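You operate a simulated robot arm through the tools that you are given. There is no shell and no other tool. Be economical: measure what you need, move in short steps, check, and stop when the job is done.

You are at the controls of a simulated two-armed robot. One attempt, no reset.

Task
Push the bands drawer shut. Shut the buckles drawer. Stack the blue block labelled "2" from the blue-legged bench on top of the blue block marked "3". Take the red round brush from the blue-legged bench and put it on the pink order card. Put the pads box on the near belt away on the yellow-legged table. Take the yellow card on the near belt and put it away on the top of the small grey table. Fetch the green shaper from the narrow ledge and set it on the end plate. Take the card scrap on the narrow ledge and put it away on the top of the wide table. Take the wooden block and leave it on the green order card. Stack the white wax block from the middle belt on top of the yellow wax block. Put the gold eyelet cup from the narrow ledge on the black pad there and the black eyelet cup on the white pad there. Do these in any order. Set down upright: pads box, green shaper, eyelet cup.
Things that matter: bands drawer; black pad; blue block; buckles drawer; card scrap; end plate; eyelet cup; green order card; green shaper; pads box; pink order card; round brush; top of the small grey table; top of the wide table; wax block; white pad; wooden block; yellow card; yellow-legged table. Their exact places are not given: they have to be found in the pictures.

The check looks at the end state, three seconds after you hand in, the way a careful person would. Anything else that was tipped, shoved, dropped, spilled or broken makes it a failure.

Robot
Two 7-joint arms with fingered hands on one trunk, on a base that drives. Base frame: it is fixed to the floor where the robot stands at the start and does not move with it; the origin is under the middle of the robot, x ahead of it, y to its left, z up. Readings come in m, rad, newtons and seconds.
The left shoulder is at the start at [0.162, 0.185, 0.943], the right one opposite. With the tool pointing down near the work surface each hand reaches from about 0.1 to 0.92 m from the robot's upright axis, wherever it stands, measured 20 degrees to its own side. Places, roughly: bands drawer [0.9, 0, 0.6]; black pad [-6.5, -4.75, 0.75]; blue block [1.5, -1, 0.75]; buckles drawer [0.9, -0.1, 0.7]; card scrap (9x6x2 cm) [-4.3, -4, 0.8]; end plate [-1.5, -2.4, 0.8]; eyelet cup [-7.5, -5, 0.75]; green order card [-7.75, -3.75, 0.75]; green shaper [-3, -3.5, 0.75]; pads box [-1.75, -2.75, 0.75]; pink order card [2, -1, 0.75]; round brush [1.75, -1.25, 0.75]; top of the small grey table [2.1, -5.2, 0.8]; top of the wide table [-13.8, 2.3, 0.6]; wax block [-7.5, -4, 0.75]; white pad [-7, -5, 0.75]; wooden block (7x5x5 cm) [-6.8, -3.4, 0.8]; yellow card [-2, -3, 0.75]; yellow-legged table [2.3, -3.2, 0.8]. Payload 4 kg a hand.
The tool frame of a hand sits at the grasp point between the pads (the TCP): z along the fingers, y along the line on which they close. The tips reach 0.026 m beyond it. The gripper opens to 0.132 m. The gripper's body begins 0.073 m behind the TCP. The gripper is a hand of 3 fingers: y runs from the thumb to the fingers, the wrist lies at [0, 0, -0.224] in the tool frame, and closing takes about 1.5 s.
Orientation is told as [roll, pitch, yaw] about the base's x, y, z axes, in that order, counted from this pose: with the fingers straight down and closing along the base's y, the tool's x points along the base's -x, its y along +y and its z along -z.

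Tools
- The arms move only by the tool arm_command. It takes "left_deltas", "right_deltas" or both (then of equal length, played together; a hand with none holds still); each is text: rows parted by semicolons, each of 6 numbers parted by spaces: the shift along the tool's x, y, z in m, then the turn, a rotation vector about the tool's x, y, z in rad. In form: tx ty tz ax ay az; .... A call has 1 to 20 rows; each row shifts and turns the commanded pose from where the row before left it, along the tool's axes as they then stand. "left_gripper" and "right_gripper" are, for a hand that has rows, the finger opening in m, from 0 to 0.132, set as the call begins (left out, the last holds). Each row takes 0.2 s and may step no farther than 0.05 m and 0.15 rad from the row before; otherwise, or with a gripper value out of range, the whole call is refused. A pose out of reach is approached as far as the arm can. The call stops where the force on the tool passes 40 N (or 10 N more than at its start, if that is more) or the arm is blocked; 0.2 s more then pass. Each finger travels about 0.072 m/s and halts on what it meets, pressing with about 33 N; the grip force reading is that of the motor and also rises with nothing between the fingers. The clock runs only during rows and for 0.2 s after the last one: add rows that do not move to give the fingers time. The reply holds the time, the measured pose of the TCP, the force on the tool along the base axes, the opening and the grip force, in the units named above and with some noise, with the torque about the TCP (base axes, N m) and any sound that the robot's microphone picked up.
- Cameras (640 x 400 px; columns grow to the right, rows downward): "scene" is now at [0.3469, 0.0062, 1.1378]; the picture's right is [0.07, -1.00, -0.03], its down [-0.71, -0.02, -0.70] and it looks along [0.70, 0.07, -0.71] (base axes); focal length 228 px, centre (320, 200). "left" rides on the left gripper at [-0.062, 0.003, -0.092] in its tool frame; the picture's right is [-0.05, -1.00, 0.00], its down [0.83, -0.04, -0.56] and it looks along [0.55, -0.03, 0.83] (tool axes); focal length 230 px, centre (320, 200). "right" rides on the right gripper at [0.061, 0.003, -0.092] in its tool frame; the picture's right is [-0.05, 1.00, 0.00], its down [-0.83, -0.04, -0.55] and it looks along [-0.55, -0.03, 0.83] (tool axes); focal length 230 px, centre (320, 200).
- capture(camera): a new picture of that camera. The clock stands still meanwhile.
- move_column(by): slides the trunk up (or, below 0, down) by that many m; the arms and the scene camera ride with it, the base frame stays. It gives what a move gives, with no picture.
- roll_base(legs): drives the robot by 1 to 6 legs, each [ahead, left, turn to the left] in m, m and rad, along the robot's own axes; the way and the turn of a leg run together, so that a leg with both is an arc; at most 1.5 m and 3.142 rad a leg. The arms and the cameras ride along, it lands a little off, and it stops where it bumps. It gives what a move gives.
- preshape(shape, hand): the hand has 3 fingers and takes this shape, open, in about a second: jaw (thumb against the fingers, like two jaws); tri (thumb and two fingers); tip (a fingertip pinch); poke (one finger out to press); point (the index stretched); flat (the hand flat); cup (the hand cupped); fist (a fist). The gripper value then closes the fingers along that shape, each until it touches; the sizes above hold for jaw. It gives what a move gives, with no picture.
- turn_head(pan, tilt): turns the head with the scene camera to pan (to the left, within 1.501 rad either way) and tilt (down, from -0.506 to 1.204), counted from straight ahead of the robot. It gives what a move gives.
- pixel_to_xyz(camera, pixels): there is no depth. For up to 12 entries [column, row, z] of the newest picture of that camera ("zoom" is the newest enlarged one), the place [x, y] in the base frame at which the ray of that pixel passes the height z, good to about 0.003 m. The clock stands still meanwhile.
- inspect(camera, box): a new picture of the part [left, top, right, bottom] of that camera's present view, enlarged. The clock stands still meanwhile.
- hand_in(): hands the job in; it is judged then, once.

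Go step by step. Measure first, check grasps and placings, and put right what went wrong. The budget is 364 turns and 308 pictures, counting those below and the enlarged ones. Unless the task says otherwise, let go and move clear before handing in, and close with one line.

The tools are called after "Emit:" by a JSON object that holds its "fn" and its "kwargs". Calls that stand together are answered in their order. arm_command: Moves the arms, as the interface text tells. Its arguments: {"type":"object","properties":{"left_deltas":{"type":"string"},"left_gripper":{"type":"number"},"right_deltas":{"type":"string"},"right_gripper":{"type":"number"}},"required":[]} The other tools are called the same way: move_column (by) slides the trunk up or down; preshape (shape, hand) gives the hand a shape; roll_base (legs) drives the base; turn_head (pan, tilt) turns the head that bears the scene camera; capture (camera) takes a picture; pixel_to_xyz (camera, pixels) gives the place at which the rays of pixels pass given heights; inspect (camera, box) takes an enlarged picture of a part of a camera's view; hand_in () hands the job in.

At the start:

```text
clock: 0.0
left_position: [0.6311, 0.2466, 0.8557]
left_tcp_rot: [-0.001, 0.0, 0.002]
left_force: [-0.7, 0.7, 0.1]
left_wrist_torque: [0.01, 0.03, 0.03]
left_width: 0.1318
left_grasp_force: 0.1
left_shape: jaw
right_position: [0.6177, -0.2776, 0.8689]
right_tcp_rot: [-0.001, -0.001, 0.0]
right_force: [-0.1, 0.8, 0.3]
right_wrist_torque: [0.04, -0.01, 0.04]
right_width: 0.132
right_grasp_force: 0.0
right_shape: jaw
trunk travel left (down, up): [-0.025, 0.437]
robot x, y, heading: [0.0009, -0.0052, 0.001]
head pan, tilt: [0.073, 0.312]
```

scene: 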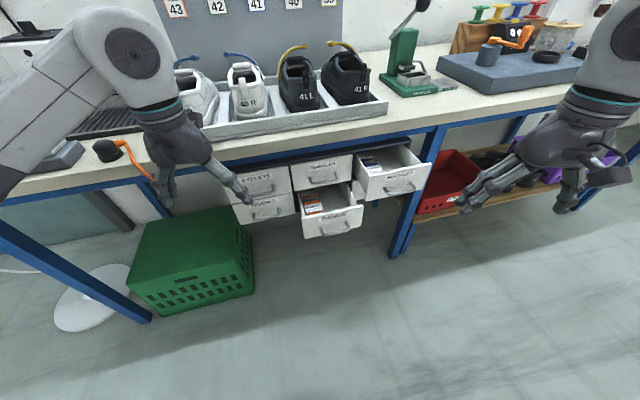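
right: 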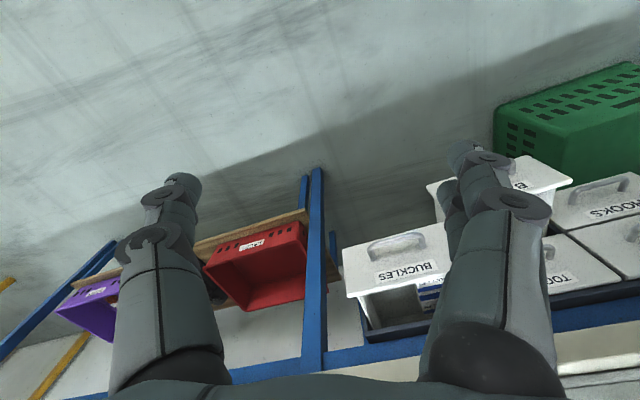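
left: 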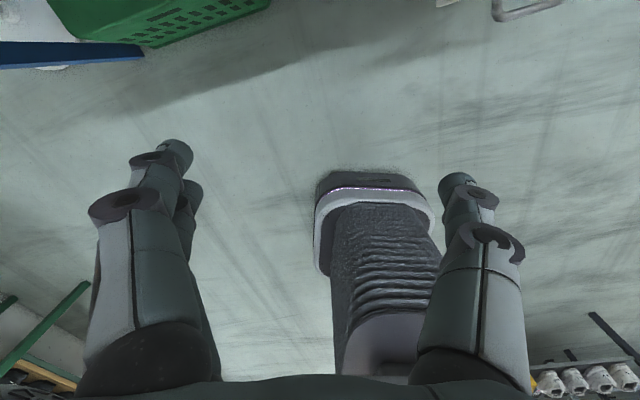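

The scene shows two open drawers: buckles (around 395,175) and bands (around 330,215). I'll zoom in to measure their fronts.

Emit:
{"fn": "inspect", "kwargs": {"camera": "scene", "box": [220, 130, 460, 280]}}

Emit:
{"fn": "pixel_to_xyz", "kwargs": {"camera": "scene", "pixels": [[330, 222, 0.6], [330, 222, 0.65], [395, 182, 0.7], [395, 182, 0.65], [325, 178, 0.7], [263, 185, 0.7], [437, 128, 0.8], [390, 135, 0.8]]}}

```text
2.67 times, centred on (340, 205) of scene
```

zoom: 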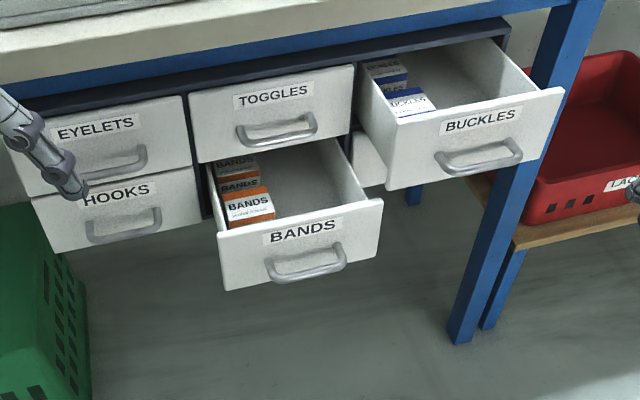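

```text
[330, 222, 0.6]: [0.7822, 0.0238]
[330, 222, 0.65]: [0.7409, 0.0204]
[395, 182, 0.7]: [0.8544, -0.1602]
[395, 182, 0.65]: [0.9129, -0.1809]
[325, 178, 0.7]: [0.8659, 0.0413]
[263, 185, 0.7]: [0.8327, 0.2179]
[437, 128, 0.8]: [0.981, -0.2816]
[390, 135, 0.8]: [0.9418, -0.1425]
```

Both drawers stand out of the cabinet. I'll triangulate the handles using the right camera too.

Emit:
{"fn": "pixel_to_xyz", "kwargs": {"camera": "right", "pixels": [[397, 245, 0.65], [397, 245, 0.7], [397, 245, 0.75], [406, 272, 0.7], [345, 296, 0.7], [345, 296, 0.65]]}}

Emit:
{"fn": "pixel_to_xyz", "kwargs": {"camera": "zoom", "pixels": [[478, 155, 0.65], [478, 155, 0.7], [478, 155, 0.75], [480, 120, 0.7], [480, 120, 0.75], [305, 262, 0.55], [305, 262, 0.6], [305, 262, 0.65]]}}

```text
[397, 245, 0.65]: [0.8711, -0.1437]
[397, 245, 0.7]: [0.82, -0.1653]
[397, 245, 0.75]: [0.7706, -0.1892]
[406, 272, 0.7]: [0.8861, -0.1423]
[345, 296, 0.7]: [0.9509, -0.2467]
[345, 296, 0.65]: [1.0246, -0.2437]
```

```text
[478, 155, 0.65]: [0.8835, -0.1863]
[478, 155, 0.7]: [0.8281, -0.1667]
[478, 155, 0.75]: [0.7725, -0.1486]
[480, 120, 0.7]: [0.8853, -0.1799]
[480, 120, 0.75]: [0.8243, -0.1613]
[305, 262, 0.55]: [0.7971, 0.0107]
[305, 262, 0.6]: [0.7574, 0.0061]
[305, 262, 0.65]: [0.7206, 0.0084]
```

Buckles handle ≈ (0.825, -0.166, 0.70), bands handle ≈ (0.757, 0.006, 0.60). I'll point the right hand forward and closed, and put it in front of the buckles handle.

Emit:
{"fn": "arm_command", "kwargs": {"right_deltas": "0 0 0 0 -0.1428 0;0 0 0 0 -0.1428 0;0 0 0 0 -0.1428 0;0 0 0 0 -0.1428 0;0 0 0 0 -0.1428 0;0 0 0 0 -0.1428 0;0 0 0 0 -0.1428 0;0 0 0 0 -0.1428 0;0 0 0 0 -0.1428 0;0 0 0 0 -0.1428 0;0 0 0 0 -0.1428 0;0.042 0.028 0 0 0 0;0.042 0.028 0 0 0 0;0.042 0.028 0 0 0 0;0.042 0.028 0 0 0 0;0 0 0 0 0 0;0 0 0 0 0 0", "right_gripper": 0}}

Emit:
{"fn": "capture", "kwargs": {"camera": "scene"}}

```text
refused: row 12 steps farther than a row can; nothing moved
```

```text
303 pictures are left
```

scene: 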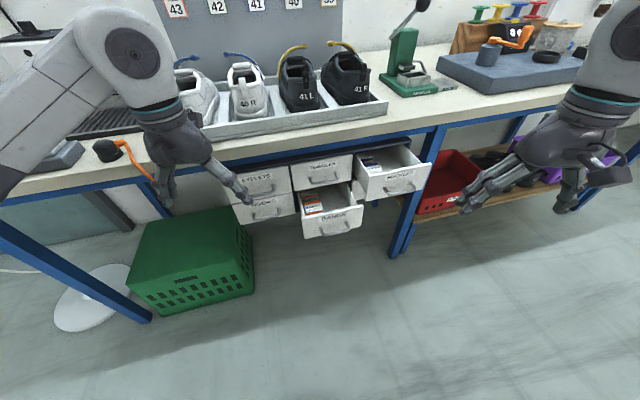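

The combined step was 0.0505 m; I'll use smaller ones.

Emit:
{"fn": "arm_command", "kwargs": {"right_deltas": "0 0 0 0 -0.1428 0;0 0 0 0 -0.1428 0;0 0 0 0 -0.1428 0;0 0 0 0 -0.1428 0;0 0 0 0 -0.1428 0;0 0 0 0 -0.1428 0;0 0 0 0 -0.1428 0;0 0 0 0 -0.1428 0;0 0 0 0 -0.1428 0;0 0 0 0 -0.1428 0;0 0 0 0 -0.1428 0;0.034 0.0224 0 0 0 0;0.034 0.0224 0 0 0 0;0.034 0.0224 0 0 0 0;0.034 0.0224 0 0 0 0;0.034 0.0224 0 0 0 0;0 0 0 0 0 0;0 0 0 0 0 0", "right_gripper": 0}}

Emit:
{"fn": "capture", "kwargs": {"camera": "scene"}}

```text
clock: 3.8
left_position: [0.6301, 0.2462, 0.8564]
left_tcp_rot: [-0.001, 0.0, -0.001]
left_force: [0.5, -0.5, 0.1]
left_wrist_torque: [0.01, -0.01, 0.02]
left_width: 0.1318
left_grasp_force: 0.0
left_shape: jaw
right_position: [0.635, -0.1891, 0.8223]
right_tcp_rot: [-0.013, -1.294, 0.022]
right_force: [-0.4, 0.6, 0.3]
right_wrist_torque: [0.01, -0.04, 0.0]
right_width: 0.0002
right_grasp_force: 32.6
right_shape: jaw
right hand out of reach, approached as far as the arm can: row 9, 10, 11, 12, 13, 14, 15, 16
trunk travel left (down, up): [-0.025, 0.437]
robot x, y, heading: [-0.001, -0.0002, 0.001]
head pan, tilt: [0.073, 0.312]
```

```text
302 pictures are left
```

scene: 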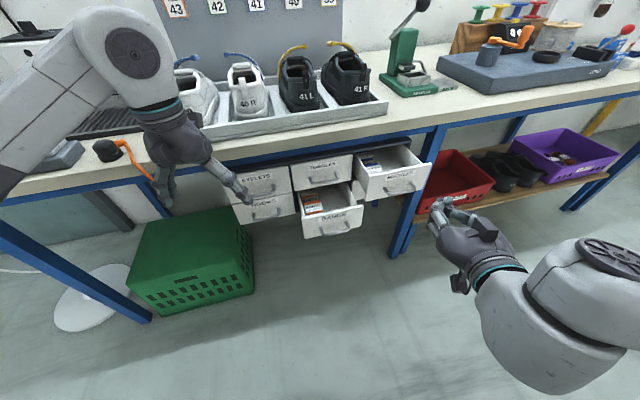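

The wrist is too near the body for that pose; the robot should stand further back. I'll back off 0.2 m and then extend.

Emit:
{"fn": "roll_base", "kwargs": {"legs": [[-0.25, 0, 0]]}}

Emit:
{"fn": "arm_command", "kwargs": {"right_deltas": "0 0 0.04 0 0 0;0 0 0.04 0 0 0;0 0 0.04 0 0 0;0 0 0.02 0 0 0;0 0 0 0 0 0"}}

```text
clock: 5.6
left_position: [0.3844, 0.2465, 0.8568]
left_tcp_rot: [0.001, 0.001, 0.001]
left_force: [0.6, 0.7, 0.9]
left_wrist_torque: [-0.01, 0.01, -0.02]
left_width: 0.1318
left_grasp_force: 0.1
left_shape: jaw
right_position: [0.3872, -0.1883, 0.824]
right_tcp_rot: [-0.013, -1.294, 0.021]
right_force: [0.0, -0.1, 0.7]
right_wrist_torque: [-0.02, 0.02, -0.01]
right_width: 0.0001
right_grasp_force: 33.0
right_shape: jaw
trunk travel left (down, up): [-0.025, 0.437]
robot x, y, heading: [-0.2468, -0.0013, -0.001]
head pan, tilt: [0.073, 0.312]
```

```text
clock: 6.8
left_position: [0.3844, 0.2469, 0.8574]
left_tcp_rot: [0.0, 0.001, 0.0]
left_force: [1.0, 0.6, -0.1]
left_wrist_torque: [0.01, -0.01, -0.01]
left_width: 0.1322
left_grasp_force: 0.1
left_shape: jaw
right_position: [0.526, -0.1898, 0.8021]
right_tcp_rot: [-0.014, -1.282, 0.025]
right_force: [0.4, 1.6, 0.4]
right_wrist_torque: [0.0, -0.02, -0.03]
right_width: 0.0
right_grasp_force: 32.6
right_shape: jaw
right hand out of reach, approached as far as the arm can: row 1, 2, 3
trunk travel left (down, up): [-0.025, 0.437]
robot x, y, heading: [-0.2464, 0.0044, -0.003]
head pan, tilt: [0.073, 0.312]
```

Now the hand follows. I'll bring it in front of the buckles handle.

Emit:
{"fn": "arm_command", "kwargs": {"right_deltas": "0.004 0.0034 0.0376 0 0 0;0.004 0.0034 0.0376 0 0 0;0.004 0.0034 0.0376 0 0 0;0.004 0.0034 0.0376 0 0 0;0.004 0.0034 0.0376 0 0 0;0.004 0.0034 0.0376 0 0 0;0.004 0.0034 0.0376 0 0 0;0 0 0 0 0 0"}}

Emit:
{"fn": "capture", "kwargs": {"camera": "scene"}}

```text
clock: 8.6
left_position: [0.3832, 0.2457, 0.8566]
left_tcp_rot: [0.001, -0.001, 0.0]
left_force: [0.7, -0.3, -0.2]
left_wrist_torque: [-0.02, 0.0, 0.0]
left_width: 0.1321
left_grasp_force: 0.0
left_shape: jaw
right_position: [0.7761, -0.1659, 0.723]
right_tcp_rot: [-0.009, -1.295, 0.02]
right_force: [0.5, -0.3, -0.5]
right_wrist_torque: [-0.01, -0.02, 0.01]
right_width: 0.0003
right_grasp_force: 32.7
right_shape: jaw
right hand out of reach, approached as far as the arm can: row 1, 2, 3
trunk travel left (down, up): [-0.025, 0.437]
robot x, y, heading: [-0.2487, 0.0024, 0.002]
head pan, tilt: [0.073, 0.312]
```

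```text
301 pictures are left
```

scene: 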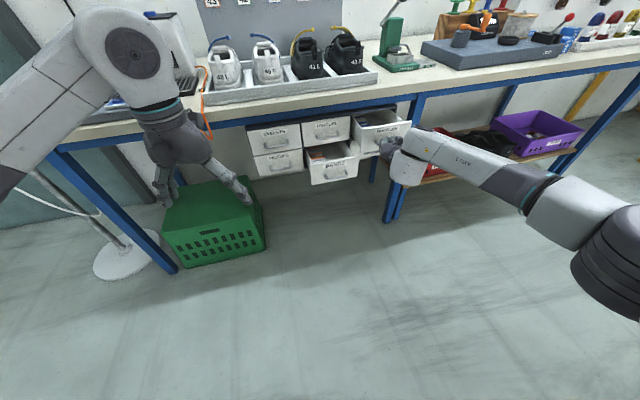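

I'll check in an enlarged view how the fingers meet the drawer.

Emit:
{"fn": "inspect", "kwargs": {"camera": "scene", "box": [240, 80, 480, 230]}}

Emit:
{"fn": "capture", "kwargs": {"camera": "right"}}

```text
2.67 times, centred on (360, 155) of scene
```

zoom: 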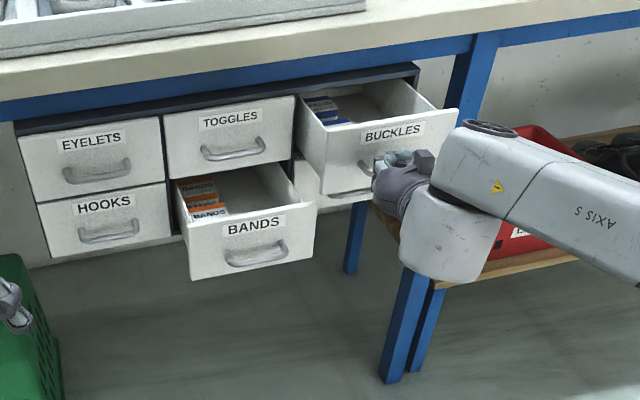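

```text
299 pictures are left
```

right: 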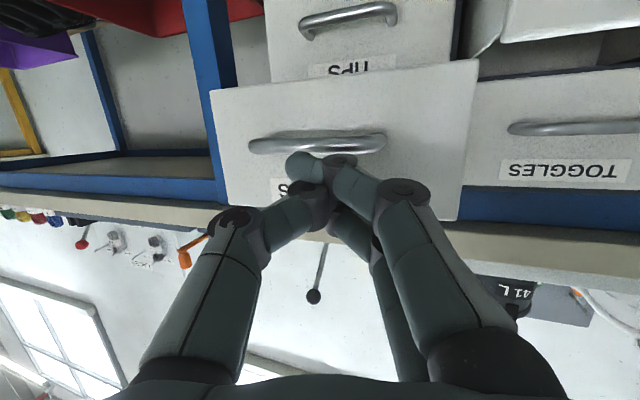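

Fingertips are at the buckles handle, ready to push. I'll push ahead along base x with the arm.

Emit:
{"fn": "arm_command", "kwargs": {"right_deltas": "-0.0054 0 0.0193 0 0 0;-0.0054 0 0.0193 0 0 0;-0.0054 0 0.0193 0 0 0;-0.0054 0 0.0193 0 0 0;-0.0054 0 0.0193 0 0 0;-0.0054 0 0.0193 0 0 0;-0.0054 0 0.0193 0 0 0;-0.0054 0 0.0193 0 0 0;-0.0054 0 0.0193 0 0 0;-0.0054 0 0.0193 0 0 0"}}

Emit:
{"fn": "inspect", "kwargs": {"camera": "scene", "box": [240, 80, 480, 230]}}

```text
clock: 10.8
left_position: [0.384, 0.2455, 0.8565]
left_tcp_rot: [0.001, 0.0, 0.0]
left_force: [0.4, 0.2, 0.0]
left_wrist_torque: [-0.04, 0.0, 0.0]
left_width: 0.132
left_grasp_force: 0.1
left_shape: jaw
right_position: [0.8214, -0.1672, 0.7181]
right_tcp_rot: [-0.013, -1.294, 0.021]
right_force: [0.2, 0.5, -0.1]
right_wrist_torque: [-0.02, -0.02, 0.01]
right_width: 0.0002
right_grasp_force: 32.9
right_shape: jaw
right hand out of reach, approached as far as the arm can: row 3, 4, 5, 6, 7, 8, 9, 10
trunk travel left (down, up): [-0.025, 0.437]
robot x, y, heading: [-0.2463, -0.0013, -0.0]
head pan, tilt: [0.073, 0.312]
```

```text
2.67 times, centred on (360, 155) of scene
```

zoom: 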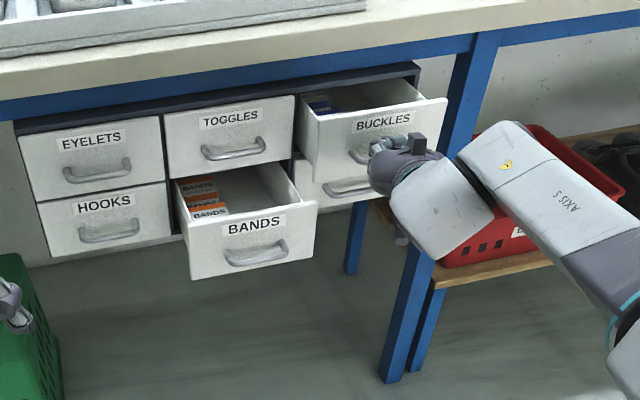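

The drawer is moving, but the arm is at its reach limit. I'll let the base push in small legs.

Emit:
{"fn": "roll_base", "kwargs": {"legs": [[0.05, 0, 0]]}}

Emit:
{"fn": "inspect", "kwargs": {"camera": "scene", "box": [240, 80, 480, 230]}}

```text
clock: 11.7
left_position: [0.4317, 0.2471, 0.857]
left_tcp_rot: [0.001, -0.001, 0.003]
left_force: [0.2, 0.4, -0.1]
left_wrist_torque: [0.02, -0.01, 0.02]
left_width: 0.1321
left_grasp_force: 0.0
left_shape: jaw
right_position: [0.8689, -0.1646, 0.7208]
right_tcp_rot: [-0.01, -1.296, 0.021]
right_force: [-1.4, 3.7, 12.1]
right_wrist_torque: [0.22, 0.02, -0.04]
right_width: 0.0
right_grasp_force: 32.8
right_shape: jaw
trunk travel left (down, up): [-0.025, 0.437]
robot x, y, heading: [-0.1979, 0.0015, 0.004]
head pan, tilt: [0.073, 0.312]
```

```text
2.67 times, centred on (360, 155) of scene
```

zoom: 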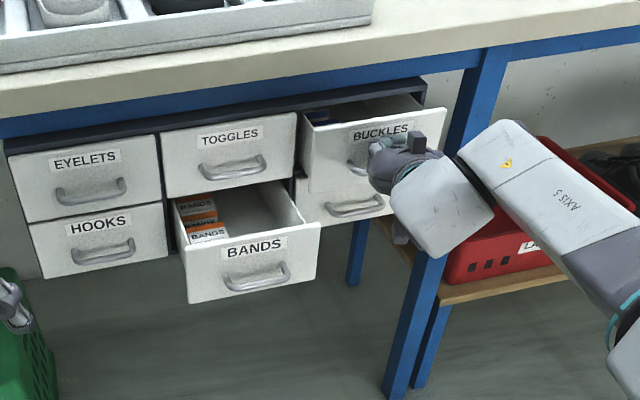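

Nearly in. Another 0.045 m.

Emit:
{"fn": "roll_base", "kwargs": {"legs": [[0.045, 0, 0]]}}

Emit:
{"fn": "inspect", "kwargs": {"camera": "scene", "box": [240, 80, 480, 230]}}

```text
clock: 12.6
left_position: [0.4769, 0.248, 0.8563]
left_tcp_rot: [-0.002, 0.001, 0.002]
left_force: [0.2, 0.4, -0.1]
left_wrist_torque: [0.01, -0.01, -0.02]
left_width: 0.1319
left_grasp_force: 0.0
left_shape: jaw
right_position: [0.9149, -0.161, 0.7218]
right_tcp_rot: [-0.01, -1.299, 0.025]
right_force: [-1.8, 11.6, 7.4]
right_wrist_torque: [0.27, 0.01, 0.09]
right_width: 0.0003
right_grasp_force: 33.0
right_shape: jaw
trunk travel left (down, up): [-0.025, 0.437]
robot x, y, heading: [-0.1541, -0.0017, 0.002]
head pan, tilt: [0.073, 0.312]
```

```text
2.67 times, centred on (360, 155) of scene
```

zoom: 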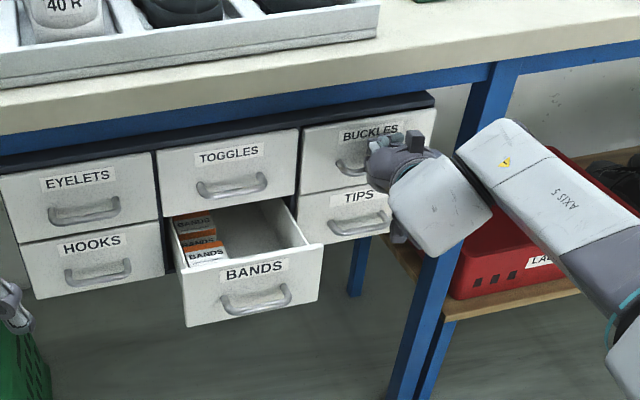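

The buckles front now looks almost flush; a last small push until it stops.

Emit:
{"fn": "roll_base", "kwargs": {"legs": [[0.02, 0, 0]]}}

Emit:
{"fn": "inspect", "kwargs": {"camera": "scene", "box": [240, 80, 480, 230]}}

```text
clock: 13.4
left_position: [0.4837, 0.2463, 0.8577]
left_tcp_rot: [0.0, 0.0, 0.001]
left_force: [-0.8, 0.0, 0.5]
left_wrist_torque: [-0.02, 0.01, 0.01]
left_width: 0.1317
left_grasp_force: 0.1
left_shape: jaw
right_position: [0.9219, -0.1608, 0.7255]
right_tcp_rot: [-0.008, -1.302, 0.025]
right_force: [-21.5, -2.5, 7.9]
right_wrist_torque: [-0.11, -0.19, 0.33]
right_width: 0.0
right_grasp_force: 32.5
right_shape: jaw
trunk travel left (down, up): [-0.025, 0.437]
robot x, y, heading: [-0.1439, 0.0028, 0.004]
head pan, tilt: [0.073, 0.312]
stopped in leg 1: the force on the tool passed its limit at 70 N (the readings are from after the stop); the commanded pose is now the measured one
```

```text
2.67 times, centred on (360, 155) of scene
```

zoom: 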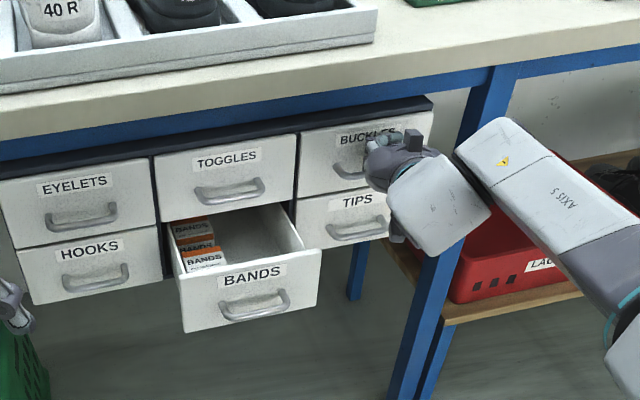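

Buckles is shut (stopped hard, flush with Toggles). Now back off and shift left for the bands drawer.

Emit:
{"fn": "roll_base", "kwargs": {"legs": [[-0.27, 0, 0], [0, 0.163, 0]]}}

Emit:
{"fn": "arm_command", "kwargs": {"right_deltas": "0.0367 0 0.011 0 0 0;0.0367 0 0.011 0 0 0;0.0367 0 0.011 0 0 0;0 0 0 0 0 0"}}

Emit:
{"fn": "inspect", "kwargs": {"camera": "scene", "box": [240, 80, 480, 230]}}

Emit:
{"fn": "capture", "kwargs": {"camera": "right"}}

```text
clock: 16.4
left_position: [0.2144, 0.41, 0.8551]
left_tcp_rot: [-0.002, 0.003, 0.001]
left_force: [-0.3, -0.1, -0.1]
left_wrist_torque: [0.0, 0.0, -0.02]
left_width: 0.1318
left_grasp_force: 0.0
left_shape: jaw
right_position: [0.6509, 0.0022, 0.7226]
right_tcp_rot: [-0.009, -1.297, 0.026]
right_force: [-0.8, 0.6, 0.0]
right_wrist_torque: [0.01, 0.0, -0.03]
right_width: 0.0002
right_grasp_force: 32.8
right_shape: jaw
trunk travel left (down, up): [-0.025, 0.437]
robot x, y, heading: [-0.4148, 0.1594, 0.005]
head pan, tilt: [0.073, 0.312]
```

```text
clock: 17.4
left_position: [0.2147, 0.41, 0.8567]
left_tcp_rot: [0.001, 0.002, 0.002]
left_force: [0.5, 0.2, -0.4]
left_wrist_torque: [0.03, 0.01, 0.0]
left_width: 0.1319
left_grasp_force: 0.1
left_shape: jaw
right_position: [0.6275, 0.0031, 0.6435]
right_tcp_rot: [-0.009, -1.298, 0.024]
right_force: [0.4, 0.5, 0.4]
right_wrist_torque: [-0.01, 0.03, 0.0]
right_width: 0.0
right_grasp_force: 32.7
right_shape: jaw
right hand out of reach, approached as far as the arm can: row 1, 2, 3
trunk travel left (down, up): [-0.025, 0.437]
robot x, y, heading: [-0.4143, 0.1624, 0.001]
head pan, tilt: [0.073, 0.312]
```

```text
2.67 times, centred on (360, 155) of scene
```

zoom: 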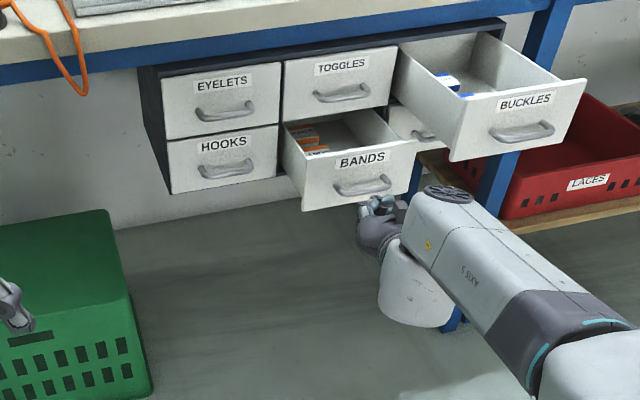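

```text
293 pictures are left
```

right: 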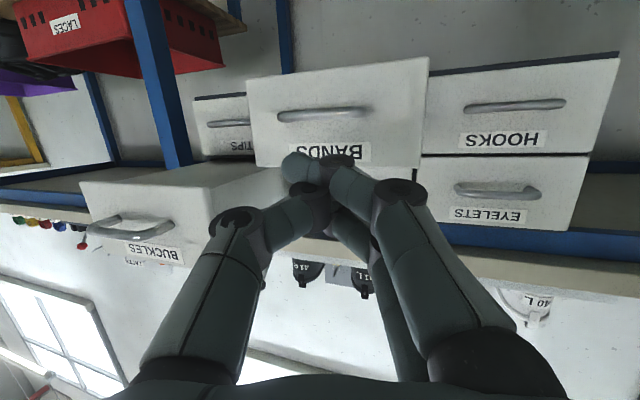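

The picture shows the buckles drawer was dragged open again: the fingertips had hooked behind its handle. I'll use a fist, which cannot hook, for both drawers.

Emit:
{"fn": "preshape", "kwargs": {"hand": "right", "shape": "fist"}}

Emit:
{"fn": "capture", "kwargs": {"camera": "right"}}

Emit:
{"fn": "inspect", "kwargs": {"camera": "scene", "box": [240, 80, 480, 230]}}

```text
clock: 18.3
left_position: [0.2144, 0.4097, 0.8554]
left_tcp_rot: [0.001, 0.003, 0.001]
left_force: [0.1, -0.3, 0.0]
left_wrist_torque: [0.0, 0.02, -0.02]
left_width: 0.1321
left_grasp_force: 0.2
left_shape: jaw
right_position: [0.6273, 0.0048, 0.6419]
right_tcp_rot: [-0.007, -1.297, 0.022]
right_force: [0.0, 0.1, 0.1]
right_wrist_torque: [-0.01, 0.02, 0.03]
right_width: 0.0
right_grasp_force: 0.0
right_shape: fist
trunk travel left (down, up): [-0.025, 0.437]
robot x, y, heading: [-0.4168, 0.1624, 0.0]
head pan, tilt: [0.073, 0.312]
```

```text
292 pictures are left
```

right: 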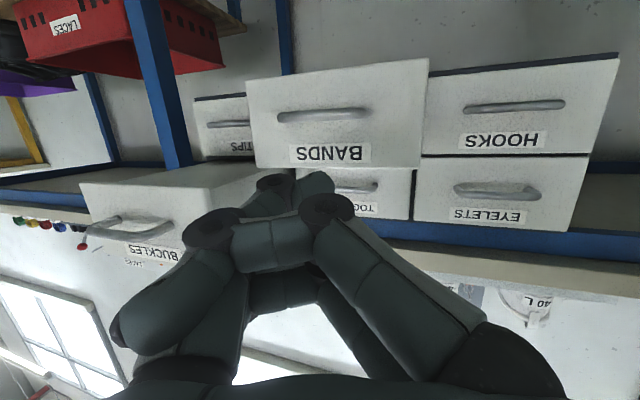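

```text
2.67 times, centred on (360, 155) of scene
```

zoom: 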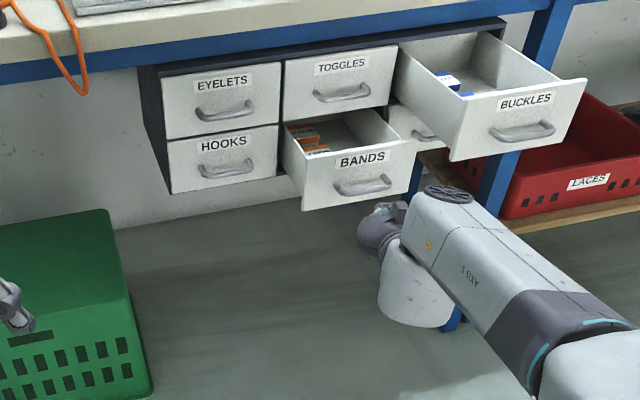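

Fist is formed. I'll redo buckles first: shift right, raise the trunk so the fist meets the face at handle height, and check.

Emit:
{"fn": "move_column", "kwargs": {"by": 0.085}}

Emit:
{"fn": "roll_base", "kwargs": {"legs": [[0, -0.17, 0]]}}

Emit:
{"fn": "capture", "kwargs": {"camera": "right"}}

Emit:
{"fn": "inspect", "kwargs": {"camera": "scene", "box": [240, 80, 480, 230]}}

```text
clock: 19.5
left_position: [0.2161, 0.4088, 0.9381]
left_tcp_rot: [-0.001, 0.005, 0.0]
left_force: [0.5, -0.1, -0.5]
left_wrist_torque: [0.0, 0.02, 0.03]
left_width: 0.1318
left_grasp_force: 0.0
left_shape: jaw
right_position: [0.6165, 0.0043, 0.9038]
right_tcp_rot: [-0.039, -1.459, 0.056]
right_force: [0.7, -0.2, -0.8]
right_wrist_torque: [0.01, -0.02, 0.01]
right_width: 0.0
right_grasp_force: 0.1
right_shape: fist
trunk travel left (down, up): [-0.11, 0.352]
robot x, y, heading: [-0.4188, 0.1615, 0.002]
head pan, tilt: [0.073, 0.312]
```

```text
clock: 20.9
left_position: [0.2138, 0.2385, 0.9407]
left_tcp_rot: [0.001, 0.001, 0.002]
left_force: [0.6, 0.2, -0.2]
left_wrist_torque: [0.04, 0.01, -0.01]
left_width: 0.1322
left_grasp_force: 0.1
left_shape: jaw
right_position: [0.6178, -0.1655, 0.9065]
right_tcp_rot: [-0.029, -1.463, 0.047]
right_force: [0.2, -0.2, -0.5]
right_wrist_torque: [0.0, 0.0, 0.02]
right_width: 0.0
right_grasp_force: 0.1
right_shape: fist
trunk travel left (down, up): [-0.11, 0.352]
robot x, y, heading: [-0.4165, -0.0017, -0.001]
head pan, tilt: [0.073, 0.312]
```

```text
290 pictures are left
```

right: 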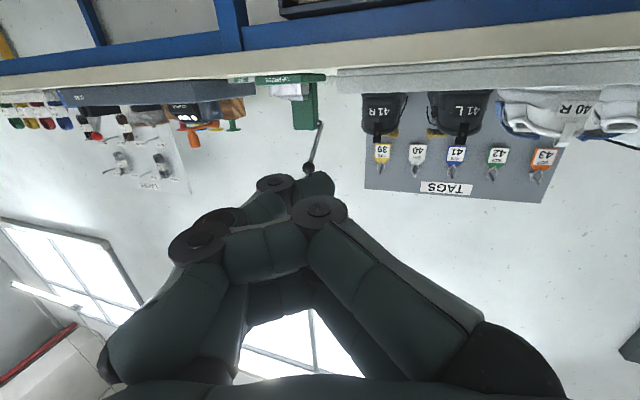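

```text
2.67 times, centred on (360, 155) of scene
```

zoom: 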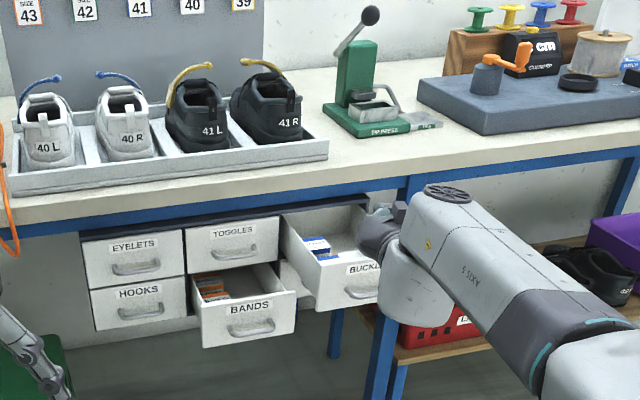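

The hand rose more than the trunk did (it caught up with an unreached command). I'll lower the trunk again and set the hand at z≈0.735.

Emit:
{"fn": "move_column", "kwargs": {"by": -0.085}}

Emit:
{"fn": "arm_command", "kwargs": {"right_deltas": "0.028 0 0.003 0 0 0;0.028 0 0.003 0 0 0;0.028 0 0.003 0 0 0;0 0 0 0 0 0"}}

Emit:
{"fn": "capture", "kwargs": {"camera": "right"}}

```text
clock: 22.2
left_position: [0.2134, 0.2408, 0.8578]
left_tcp_rot: [-0.001, -0.002, 0.001]
left_force: [0.5, -0.1, 0.8]
left_wrist_torque: [-0.01, -0.04, -0.04]
left_width: 0.1317
left_grasp_force: 0.0
left_shape: jaw
right_position: [0.6272, -0.1636, 0.6453]
right_tcp_rot: [-0.006, -1.299, 0.022]
right_force: [-0.1, -0.2, 0.1]
right_wrist_torque: [-0.01, 0.01, -0.02]
right_width: 0.0001
right_grasp_force: 0.1
right_shape: fist
trunk travel left (down, up): [-0.025, 0.437]
robot x, y, heading: [-0.4154, -0.0064, 0.001]
head pan, tilt: [0.073, 0.312]
```

```text
clock: 23.2
left_position: [0.2136, 0.2402, 0.8552]
left_tcp_rot: [-0.002, 0.001, 0.001]
left_force: [-0.4, -0.4, -0.5]
left_wrist_torque: [-0.01, -0.02, -0.02]
left_width: 0.1319
left_grasp_force: 0.0
left_shape: jaw
right_position: [0.615, -0.1733, 0.6051]
right_tcp_rot: [-0.01, -1.257, 0.029]
right_force: [0.2, -0.5, -0.6]
right_wrist_torque: [0.0, 0.02, -0.01]
right_width: 0.0
right_grasp_force: 0.0
right_shape: fist
right hand out of reach, approached as far as the arm can: row 1, 2, 3
trunk travel left (down, up): [-0.025, 0.437]
robot x, y, heading: [-0.4168, -0.0061, 0.002]
head pan, tilt: [0.073, 0.312]
```

```text
288 pictures are left
```

right: 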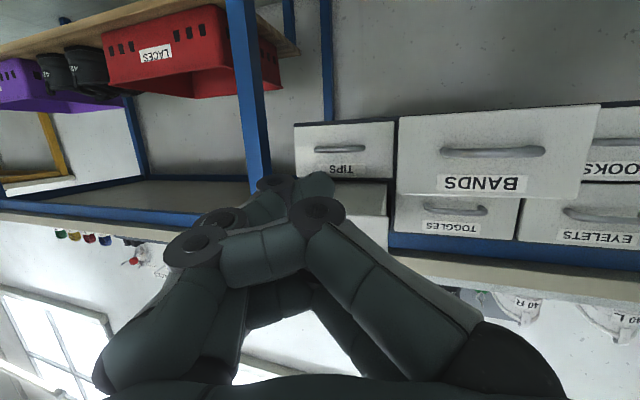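

The arm is at its extension limit; I'll draw the hand up and back into a comfortable pose and let the base carry it.

Emit:
{"fn": "arm_command", "kwargs": {"right_deltas": "-0.0235 0 -0.0287 0 0 0;-0.0235 0 -0.0287 0 0 0;-0.0235 0 -0.0287 0 0 0;-0.0235 0 -0.0287 0 0 0;0 0 0 0 0 0"}}

Emit:
{"fn": "capture", "kwargs": {"camera": "right"}}

Emit:
{"fn": "capture", "kwargs": {"camera": "scene"}}

```text
clock: 24.4
left_position: [0.215, 0.2404, 0.8553]
left_tcp_rot: [0.0, 0.003, 0.001]
left_force: [0.1, -0.2, 0.2]
left_wrist_torque: [0.02, -0.01, -0.01]
left_width: 0.1318
left_grasp_force: 0.0
left_shape: jaw
right_position: [0.6392, -0.1542, 0.6911]
right_tcp_rot: [-0.006, -1.294, 0.022]
right_force: [1.2, 0.0, -0.3]
right_wrist_torque: [-0.05, 0.0, 0.01]
right_width: 0.0
right_grasp_force: 0.1
right_shape: fist
right hand out of reach, approached as far as the arm can: row 1, 2, 3, 4
trunk travel left (down, up): [-0.025, 0.437]
robot x, y, heading: [-0.4181, -0.0064, -0.001]
head pan, tilt: [0.073, 0.312]
```

```text
287 pictures are left
```

right: 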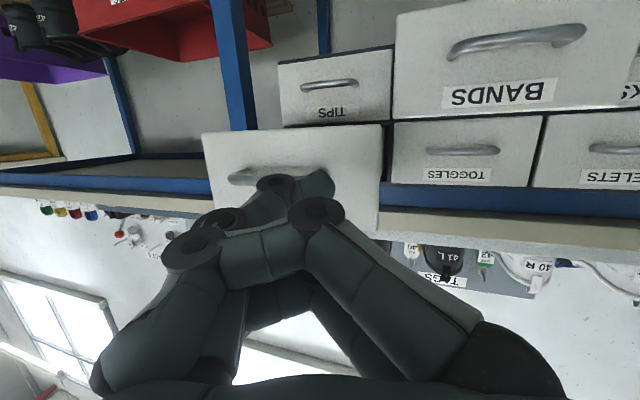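

```text
286 pictures are left
```

scene: 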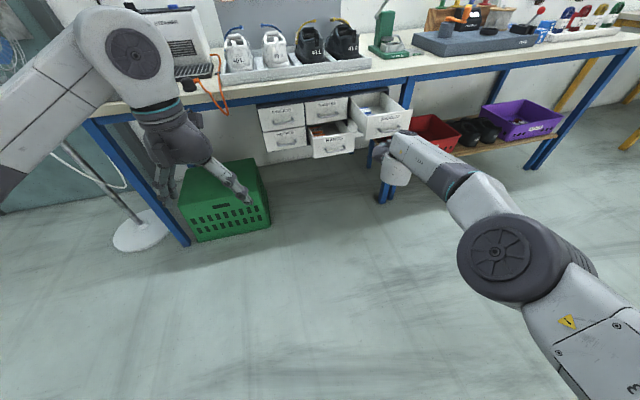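

Still beyond reach in command terms; pull further back along the tool until reachable.

Emit:
{"fn": "arm_command", "kwargs": {"right_deltas": "0 0 -0.03 0 0 0;0 0 -0.03 0 0 0;0 0 -0.03 0 0 0;0 0 -0.03 0 0 0;0 0 0 0 0 0"}}

```text
clock: 25.6
left_position: [0.2132, 0.2389, 0.8561]
left_tcp_rot: [-0.001, 0.001, 0.001]
left_force: [-0.7, -0.4, 0.2]
left_wrist_torque: [0.01, 0.02, -0.02]
left_width: 0.1315
left_grasp_force: 0.0
left_shape: jaw
right_position: [0.6399, -0.1498, 0.7006]
right_tcp_rot: [-0.006, -1.296, 0.024]
right_force: [0.0, -0.1, -0.7]
right_wrist_torque: [0.02, -0.03, -0.01]
right_width: 0.0
right_grasp_force: 0.0
right_shape: fist
right hand out of reach, approached as far as the arm can: row 1, 2, 3, 4
trunk travel left (down, up): [-0.025, 0.437]
robot x, y, heading: [-0.4128, -0.0095, 0.004]
head pan, tilt: [0.073, 0.312]
```

The constraint is evidently the wrist pitch (stuck near -1.3). I'll relax the commanded pitch.

Emit:
{"fn": "arm_command", "kwargs": {"right_deltas": "0 0 0 0 0.12 0;0 0 0 0 0.12 0;0 0 0 0 0.12 0;0 0 0 0 0.12 0;0 0 0 0 0 0"}}

```text
clock: 26.8
left_position: [0.2141, 0.2406, 0.8554]
left_tcp_rot: [-0.001, 0.002, 0.002]
left_force: [0.6, 0.4, 0.9]
left_wrist_torque: [-0.01, 0.01, 0.0]
left_width: 0.1319
left_grasp_force: 0.0
left_shape: jaw
right_position: [0.6113, -0.1596, 0.6861]
right_tcp_rot: [-0.008, -0.935, 0.015]
right_force: [0.4, 0.9, 0.6]
right_wrist_torque: [-0.02, -0.01, 0.0]
right_width: 0.0
right_grasp_force: 0.2
right_shape: fist
right hand out of reach, approached as far as the arm can: row 1, 3, 4
trunk travel left (down, up): [-0.025, 0.437]
robot x, y, heading: [-0.4182, -0.0101, 0.001]
head pan, tilt: [0.073, 0.312]
```

Emit:
{"fn": "arm_command", "kwargs": {"right_deltas": "0.018 0 -0.024 0 0 0;0.018 0 -0.024 0 0 0;0.018 0 -0.024 0 0 0;0.018 0 -0.024 0 0 0;0 0 0 0 0 0"}}

```text
clock: 28.0
left_position: [0.2136, 0.2384, 0.8551]
left_tcp_rot: [0.0, 0.003, 0.0]
left_force: [-0.7, -0.5, -0.3]
left_wrist_torque: [-0.05, 0.01, 0.0]
left_width: 0.1319
left_grasp_force: 0.1
left_shape: jaw
right_position: [0.4895, -0.1618, 0.6872]
right_tcp_rot: [-0.006, -0.938, 0.017]
right_force: [0.5, 0.2, 1.1]
right_wrist_torque: [0.0, -0.01, 0.0]
right_width: 0.0
right_grasp_force: 0.0
right_shape: fist
trunk travel left (down, up): [-0.025, 0.437]
robot x, y, heading: [-0.4185, -0.0051, -0.001]
head pan, tilt: [0.073, 0.312]
```

Reachable now. Set pitch to about -1.2 and height ~0.735.

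Emit:
{"fn": "arm_command", "kwargs": {"right_deltas": "0 0 0 0 -0.13 0;0 0 0 0 -0.13 0;-0.021 0 -0.008 0 0 0;-0.021 0 -0.008 0 0 0;0 0 0 0 0 0"}}

Emit:
{"fn": "roll_base", "kwargs": {"legs": [[0.1, 0, 0]]}}

Emit:
{"fn": "capture", "kwargs": {"camera": "right"}}

Emit:
{"fn": "inspect", "kwargs": {"camera": "scene", "box": [240, 80, 480, 230]}}

```text
clock: 29.2
left_position: [0.2136, 0.238, 0.8558]
left_tcp_rot: [0.001, 0.002, 0.004]
left_force: [0.8, -0.6, 0.1]
left_wrist_torque: [0.01, -0.01, -0.02]
left_width: 0.132
left_grasp_force: 0.0
left_shape: jaw
right_position: [0.4929, -0.1644, 0.7361]
right_tcp_rot: [-0.011, -1.197, 0.022]
right_force: [-1.2, 0.5, -0.1]
right_wrist_torque: [-0.01, 0.0, 0.01]
right_width: 0.0001
right_grasp_force: 0.0
right_shape: fist
right hand out of reach, approached as far as the arm can: row 2
trunk travel left (down, up): [-0.025, 0.437]
robot x, y, heading: [-0.4166, -0.0055, 0.001]
head pan, tilt: [0.073, 0.312]
```

```text
clock: 30.3
left_position: [0.3136, 0.2404, 0.8548]
left_tcp_rot: [0.0, 0.004, 0.003]
left_force: [0.9, -0.1, 0.2]
left_wrist_torque: [0.0, 0.05, 0.01]
left_width: 0.1321
left_grasp_force: 0.1
left_shape: jaw
right_position: [0.5957, -0.1624, 0.7357]
right_tcp_rot: [-0.01, -1.195, 0.02]
right_force: [0.0, -0.2, 0.0]
right_wrist_torque: [-0.01, -0.02, -0.04]
right_width: 0.0
right_grasp_force: 0.1
right_shape: fist
trunk travel left (down, up): [-0.025, 0.437]
robot x, y, heading: [-0.3141, -0.0059, 0.0]
head pan, tilt: [0.073, 0.312]
```

```text
285 pictures are left
```

right: 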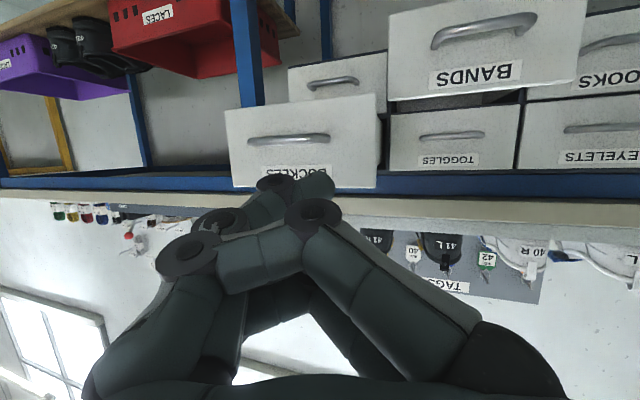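

```text
2.67 times, centred on (360, 155) of scene
```

zoom: 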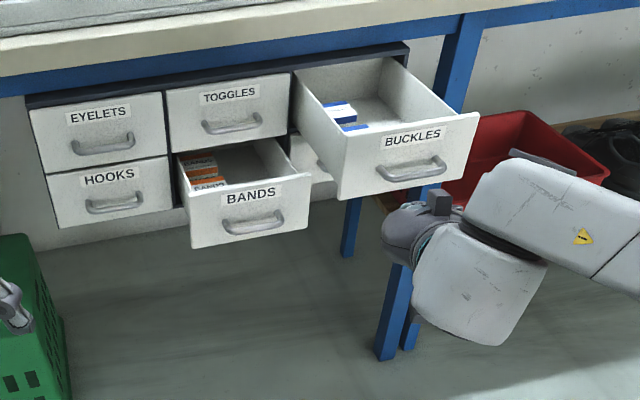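

The fist meets the label zone. Drive ahead 0.25 m, then check.

Emit:
{"fn": "roll_base", "kwargs": {"legs": [[0.22, 0, 0]]}}

Emit:
{"fn": "capture", "kwargs": {"camera": "right"}}

Emit:
{"fn": "inspect", "kwargs": {"camera": "scene", "box": [240, 80, 480, 230]}}

```text
clock: 32.0
left_position: [0.5323, 0.2404, 0.8541]
left_tcp_rot: [-0.001, 0.003, 0.004]
left_force: [0.8, 0.2, 0.5]
left_wrist_torque: [-0.01, -0.01, 0.0]
left_width: 0.132
left_grasp_force: 0.0
left_shape: jaw
right_position: [0.8124, -0.1633, 0.7347]
right_tcp_rot: [-0.012, -1.196, 0.022]
right_force: [-0.3, -0.3, 0.6]
right_wrist_torque: [0.0, -0.03, -0.01]
right_width: 0.0
right_grasp_force: 0.1
right_shape: fist
trunk travel left (down, up): [-0.025, 0.437]
robot x, y, heading: [-0.0984, -0.0039, 0.004]
head pan, tilt: [0.073, 0.312]
```

```text
283 pictures are left
```

right: 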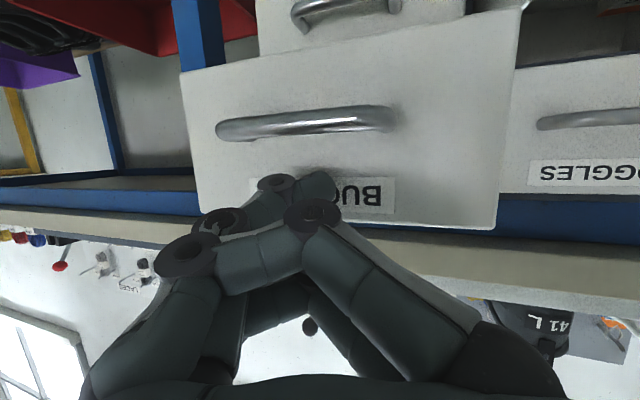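

```text
2.67 times, centred on (360, 155) of scene
```

zoom: 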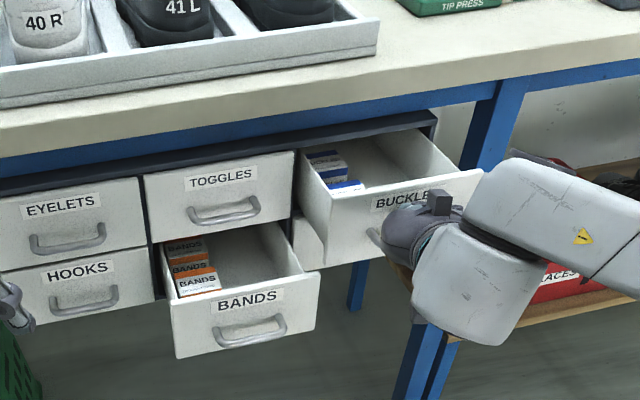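

The drawer is moving in with the fist on the label. Continue 0.12 m.

Emit:
{"fn": "roll_base", "kwargs": {"legs": [[0.12, 0, 0]]}}

Emit:
{"fn": "capture", "kwargs": {"camera": "right"}}

Emit:
{"fn": "inspect", "kwargs": {"camera": "scene", "box": [240, 80, 480, 230]}}

```text
clock: 33.2
left_position: [0.6502, 0.2418, 0.858]
left_tcp_rot: [0.002, -0.002, 0.004]
left_force: [0.3, 0.3, -0.6]
left_wrist_torque: [0.0, 0.03, -0.02]
left_width: 0.132
left_grasp_force: 0.0
left_shape: jaw
right_position: [0.9301, -0.1616, 0.735]
right_tcp_rot: [-0.011, -1.196, 0.021]
right_force: [-23.9, -12.3, -4.6]
right_wrist_torque: [-0.04, 0.0, 0.11]
right_width: 0.0
right_grasp_force: 0.1
right_shape: fist
trunk travel left (down, up): [-0.025, 0.437]
robot x, y, heading: [0.024, -0.0081, 0.006]
head pan, tilt: [0.073, 0.312]
```

```text
281 pictures are left
```

right: 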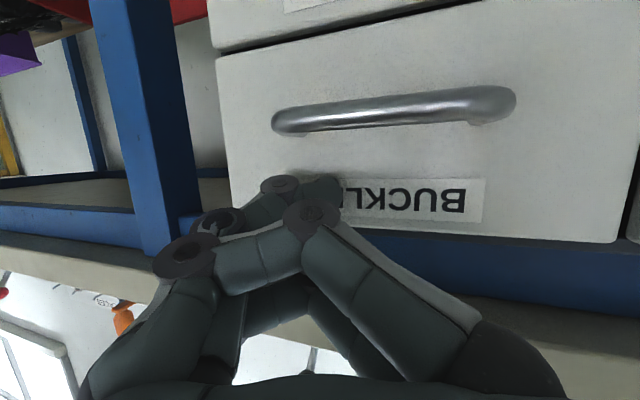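

```text
2.67 times, centred on (360, 155) of scene
```

zoom: 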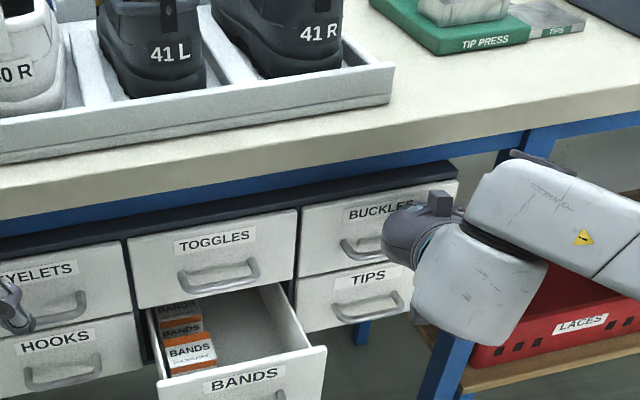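

Nearly flush. One more small push.

Emit:
{"fn": "roll_base", "kwargs": {"legs": [[0.015, 0, 0]]}}

Emit:
{"fn": "inspect", "kwargs": {"camera": "scene", "box": [240, 80, 480, 230]}}

```text
clock: 34.1
left_position: [0.6612, 0.2383, 0.8582]
left_tcp_rot: [-0.002, 0.0, 0.001]
left_force: [-0.2, 1.3, 0.1]
left_wrist_torque: [0.0, 0.02, 0.0]
left_width: 0.1319
left_grasp_force: 0.1
left_shape: jaw
right_position: [0.9366, -0.1692, 0.73]
right_tcp_rot: [-0.022, -1.185, 0.02]
right_force: [-15.6, -3.6, 4.2]
right_wrist_torque: [0.09, -0.05, 0.26]
right_width: 0.0
right_grasp_force: 0.0
right_shape: fist
trunk travel left (down, up): [-0.025, 0.437]
robot x, y, heading: [0.029, -0.0065, 0.001]
head pan, tilt: [0.073, 0.312]
stopped in leg 1: the force on the tool passed its limit at 52 N (the readings are from after the stop); the commanded pose is now the measured one
```

```text
2.67 times, centred on (360, 155) of scene
```

zoom: 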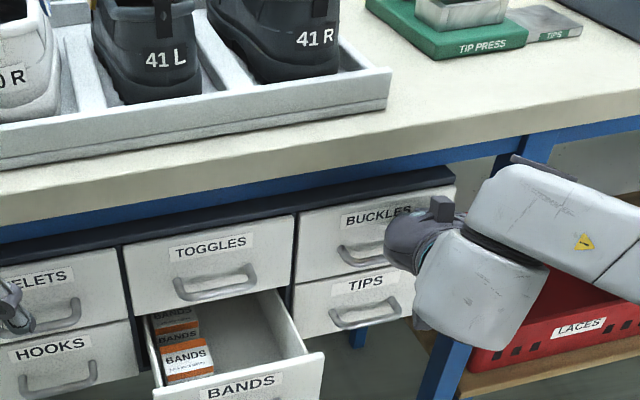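

Buckles is shut. Back off, shift left, lower the fist to the bands label.

Emit:
{"fn": "roll_base", "kwargs": {"legs": [[-0.34, 0, 0], [0, 0.165, 0]]}}

Emit:
{"fn": "arm_command", "kwargs": {"right_deltas": "0.0309 0 0.0125 0 0 0;0.0309 0 0.0125 0 0 0;0.0309 0 0.0125 0 0 0;0 0 0 0 0 0"}}

Emit:
{"fn": "capture", "kwargs": {"camera": "right"}}

Emit:
{"fn": "capture", "kwargs": {"camera": "scene"}}

```text
clock: 37.3
left_position: [0.329, 0.3997, 0.856]
left_tcp_rot: [-0.003, 0.001, -0.006]
left_force: [-0.6, 0.2, 0.1]
left_wrist_torque: [-0.06, 0.01, -0.04]
left_width: 0.1319
left_grasp_force: 0.1
left_shape: jaw
right_position: [0.6015, -0.0106, 0.7288]
right_tcp_rot: [-0.027, -1.184, 0.015]
right_force: [0.5, -0.2, 0.6]
right_wrist_torque: [0.01, 0.0, -0.02]
right_width: 0.0002
right_grasp_force: 0.2
right_shape: fist
trunk travel left (down, up): [-0.025, 0.437]
robot x, y, heading: [-0.306, 0.1561, -0.007]
head pan, tilt: [0.073, 0.312]
```

```text
clock: 38.3
left_position: [0.3286, 0.3989, 0.8564]
left_tcp_rot: [-0.002, 0.001, -0.006]
left_force: [-0.5, 0.5, 0.3]
left_wrist_torque: [0.01, -0.01, 0.01]
left_width: 0.1321
left_grasp_force: 0.1
left_shape: jaw
right_position: [0.6183, -0.018, 0.6563]
right_tcp_rot: [-0.026, -1.158, 0.02]
right_force: [0.3, -1.1, -0.2]
right_wrist_torque: [0.0, -0.01, 0.0]
right_width: 0.0
right_grasp_force: 0.1
right_shape: fist
right hand out of reach, approached as far as the arm can: row 2, 3
trunk travel left (down, up): [-0.025, 0.437]
robot x, y, heading: [-0.303, 0.1595, -0.006]
head pan, tilt: [0.073, 0.312]
```

```text
278 pictures are left
```

right: 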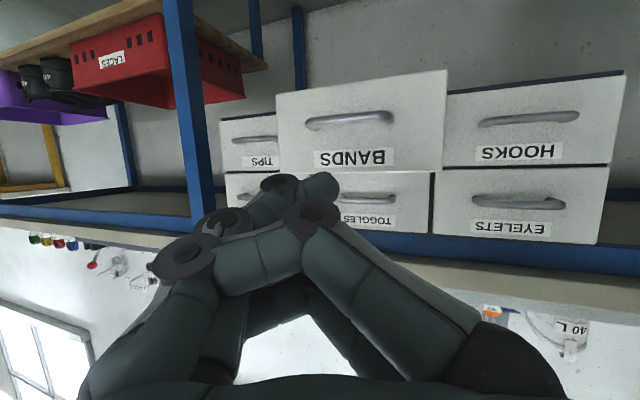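

```text
277 pictures are left
```

scene: 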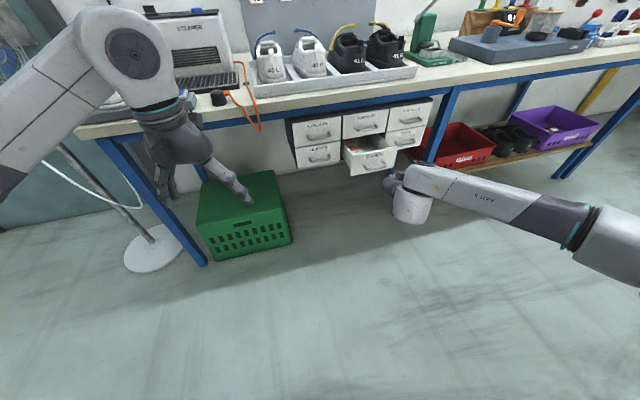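

Buckles stays shut this time. Lower the fist slightly and centre it on bands (relaxing pitch).

Emit:
{"fn": "arm_command", "kwargs": {"right_deltas": "0 0 0 0 0.1 0;0 0 0 0 0.1 0;0.01 0.015 0.01 0 0 0;0 0.015 0 0 0 0;0 0 0 0 0 0"}}

Emit:
{"fn": "capture", "kwargs": {"camera": "right"}}

```text
clock: 39.5
left_position: [0.3291, 0.3981, 0.8559]
left_tcp_rot: [0.0, 0.0, -0.007]
left_force: [0.1, -0.9, 1.2]
left_wrist_torque: [0.06, 0.01, 0.0]
left_width: 0.1319
left_grasp_force: 0.0
left_shape: jaw
right_position: [0.6199, 0.012, 0.6414]
right_tcp_rot: [-0.018, -0.981, 0.003]
right_force: [-0.4, 0.9, -0.1]
right_wrist_torque: [-0.02, -0.04, -0.05]
right_width: 0.0
right_grasp_force: 0.0
right_shape: fist
trunk travel left (down, up): [-0.025, 0.437]
robot x, y, heading: [-0.3026, 0.1551, -0.006]
head pan, tilt: [0.073, 0.312]
```

```text
276 pictures are left
```

right: 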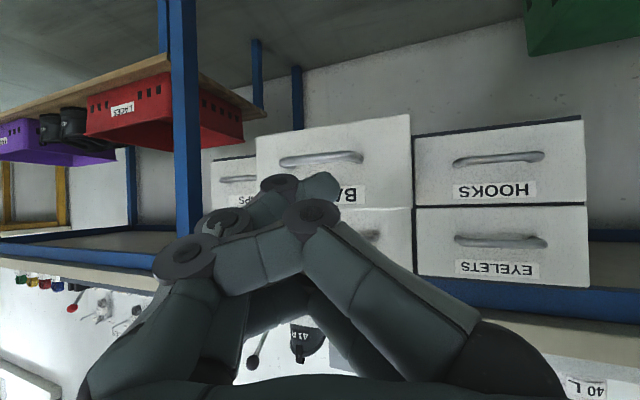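

Aligned with the bands label. Drive forward 0.27 m.

Emit:
{"fn": "roll_base", "kwargs": {"legs": [[0.25, 0, 0]]}}

Emit:
{"fn": "capture", "kwargs": {"camera": "right"}}

Emit:
{"fn": "inspect", "kwargs": {"camera": "scene", "box": [240, 80, 480, 230]}}

```text
clock: 41.3
left_position: [0.5809, 0.3967, 0.8576]
left_tcp_rot: [-0.001, 0.002, -0.007]
left_force: [0.6, 0.5, -0.8]
left_wrist_torque: [-0.01, 0.04, 0.0]
left_width: 0.1322
left_grasp_force: 0.0
left_shape: jaw
right_position: [0.871, 0.0109, 0.6383]
right_tcp_rot: [-0.019, -0.977, 0.004]
right_force: [-26.6, -8.4, -8.5]
right_wrist_torque: [-0.1, 0.18, 0.14]
right_width: 0.0001
right_grasp_force: 0.0
right_shape: fist
trunk travel left (down, up): [-0.025, 0.437]
robot x, y, heading: [-0.0535, 0.1538, -0.007]
head pan, tilt: [0.073, 0.312]
```

```text
275 pictures are left
```

right: 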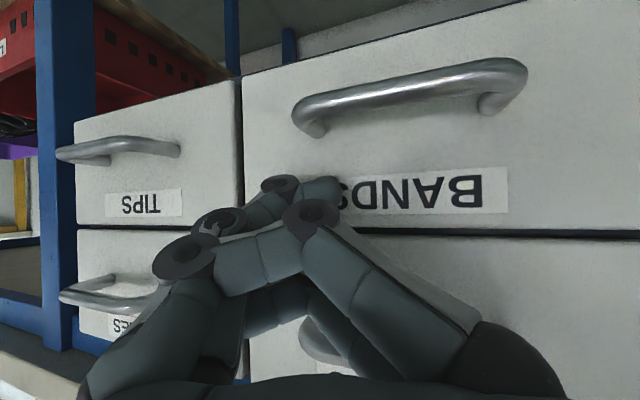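

```text
2.67 times, centred on (360, 155) of scene
```

zoom: 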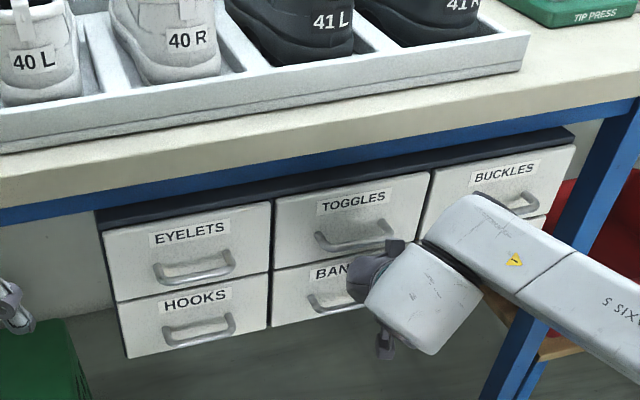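

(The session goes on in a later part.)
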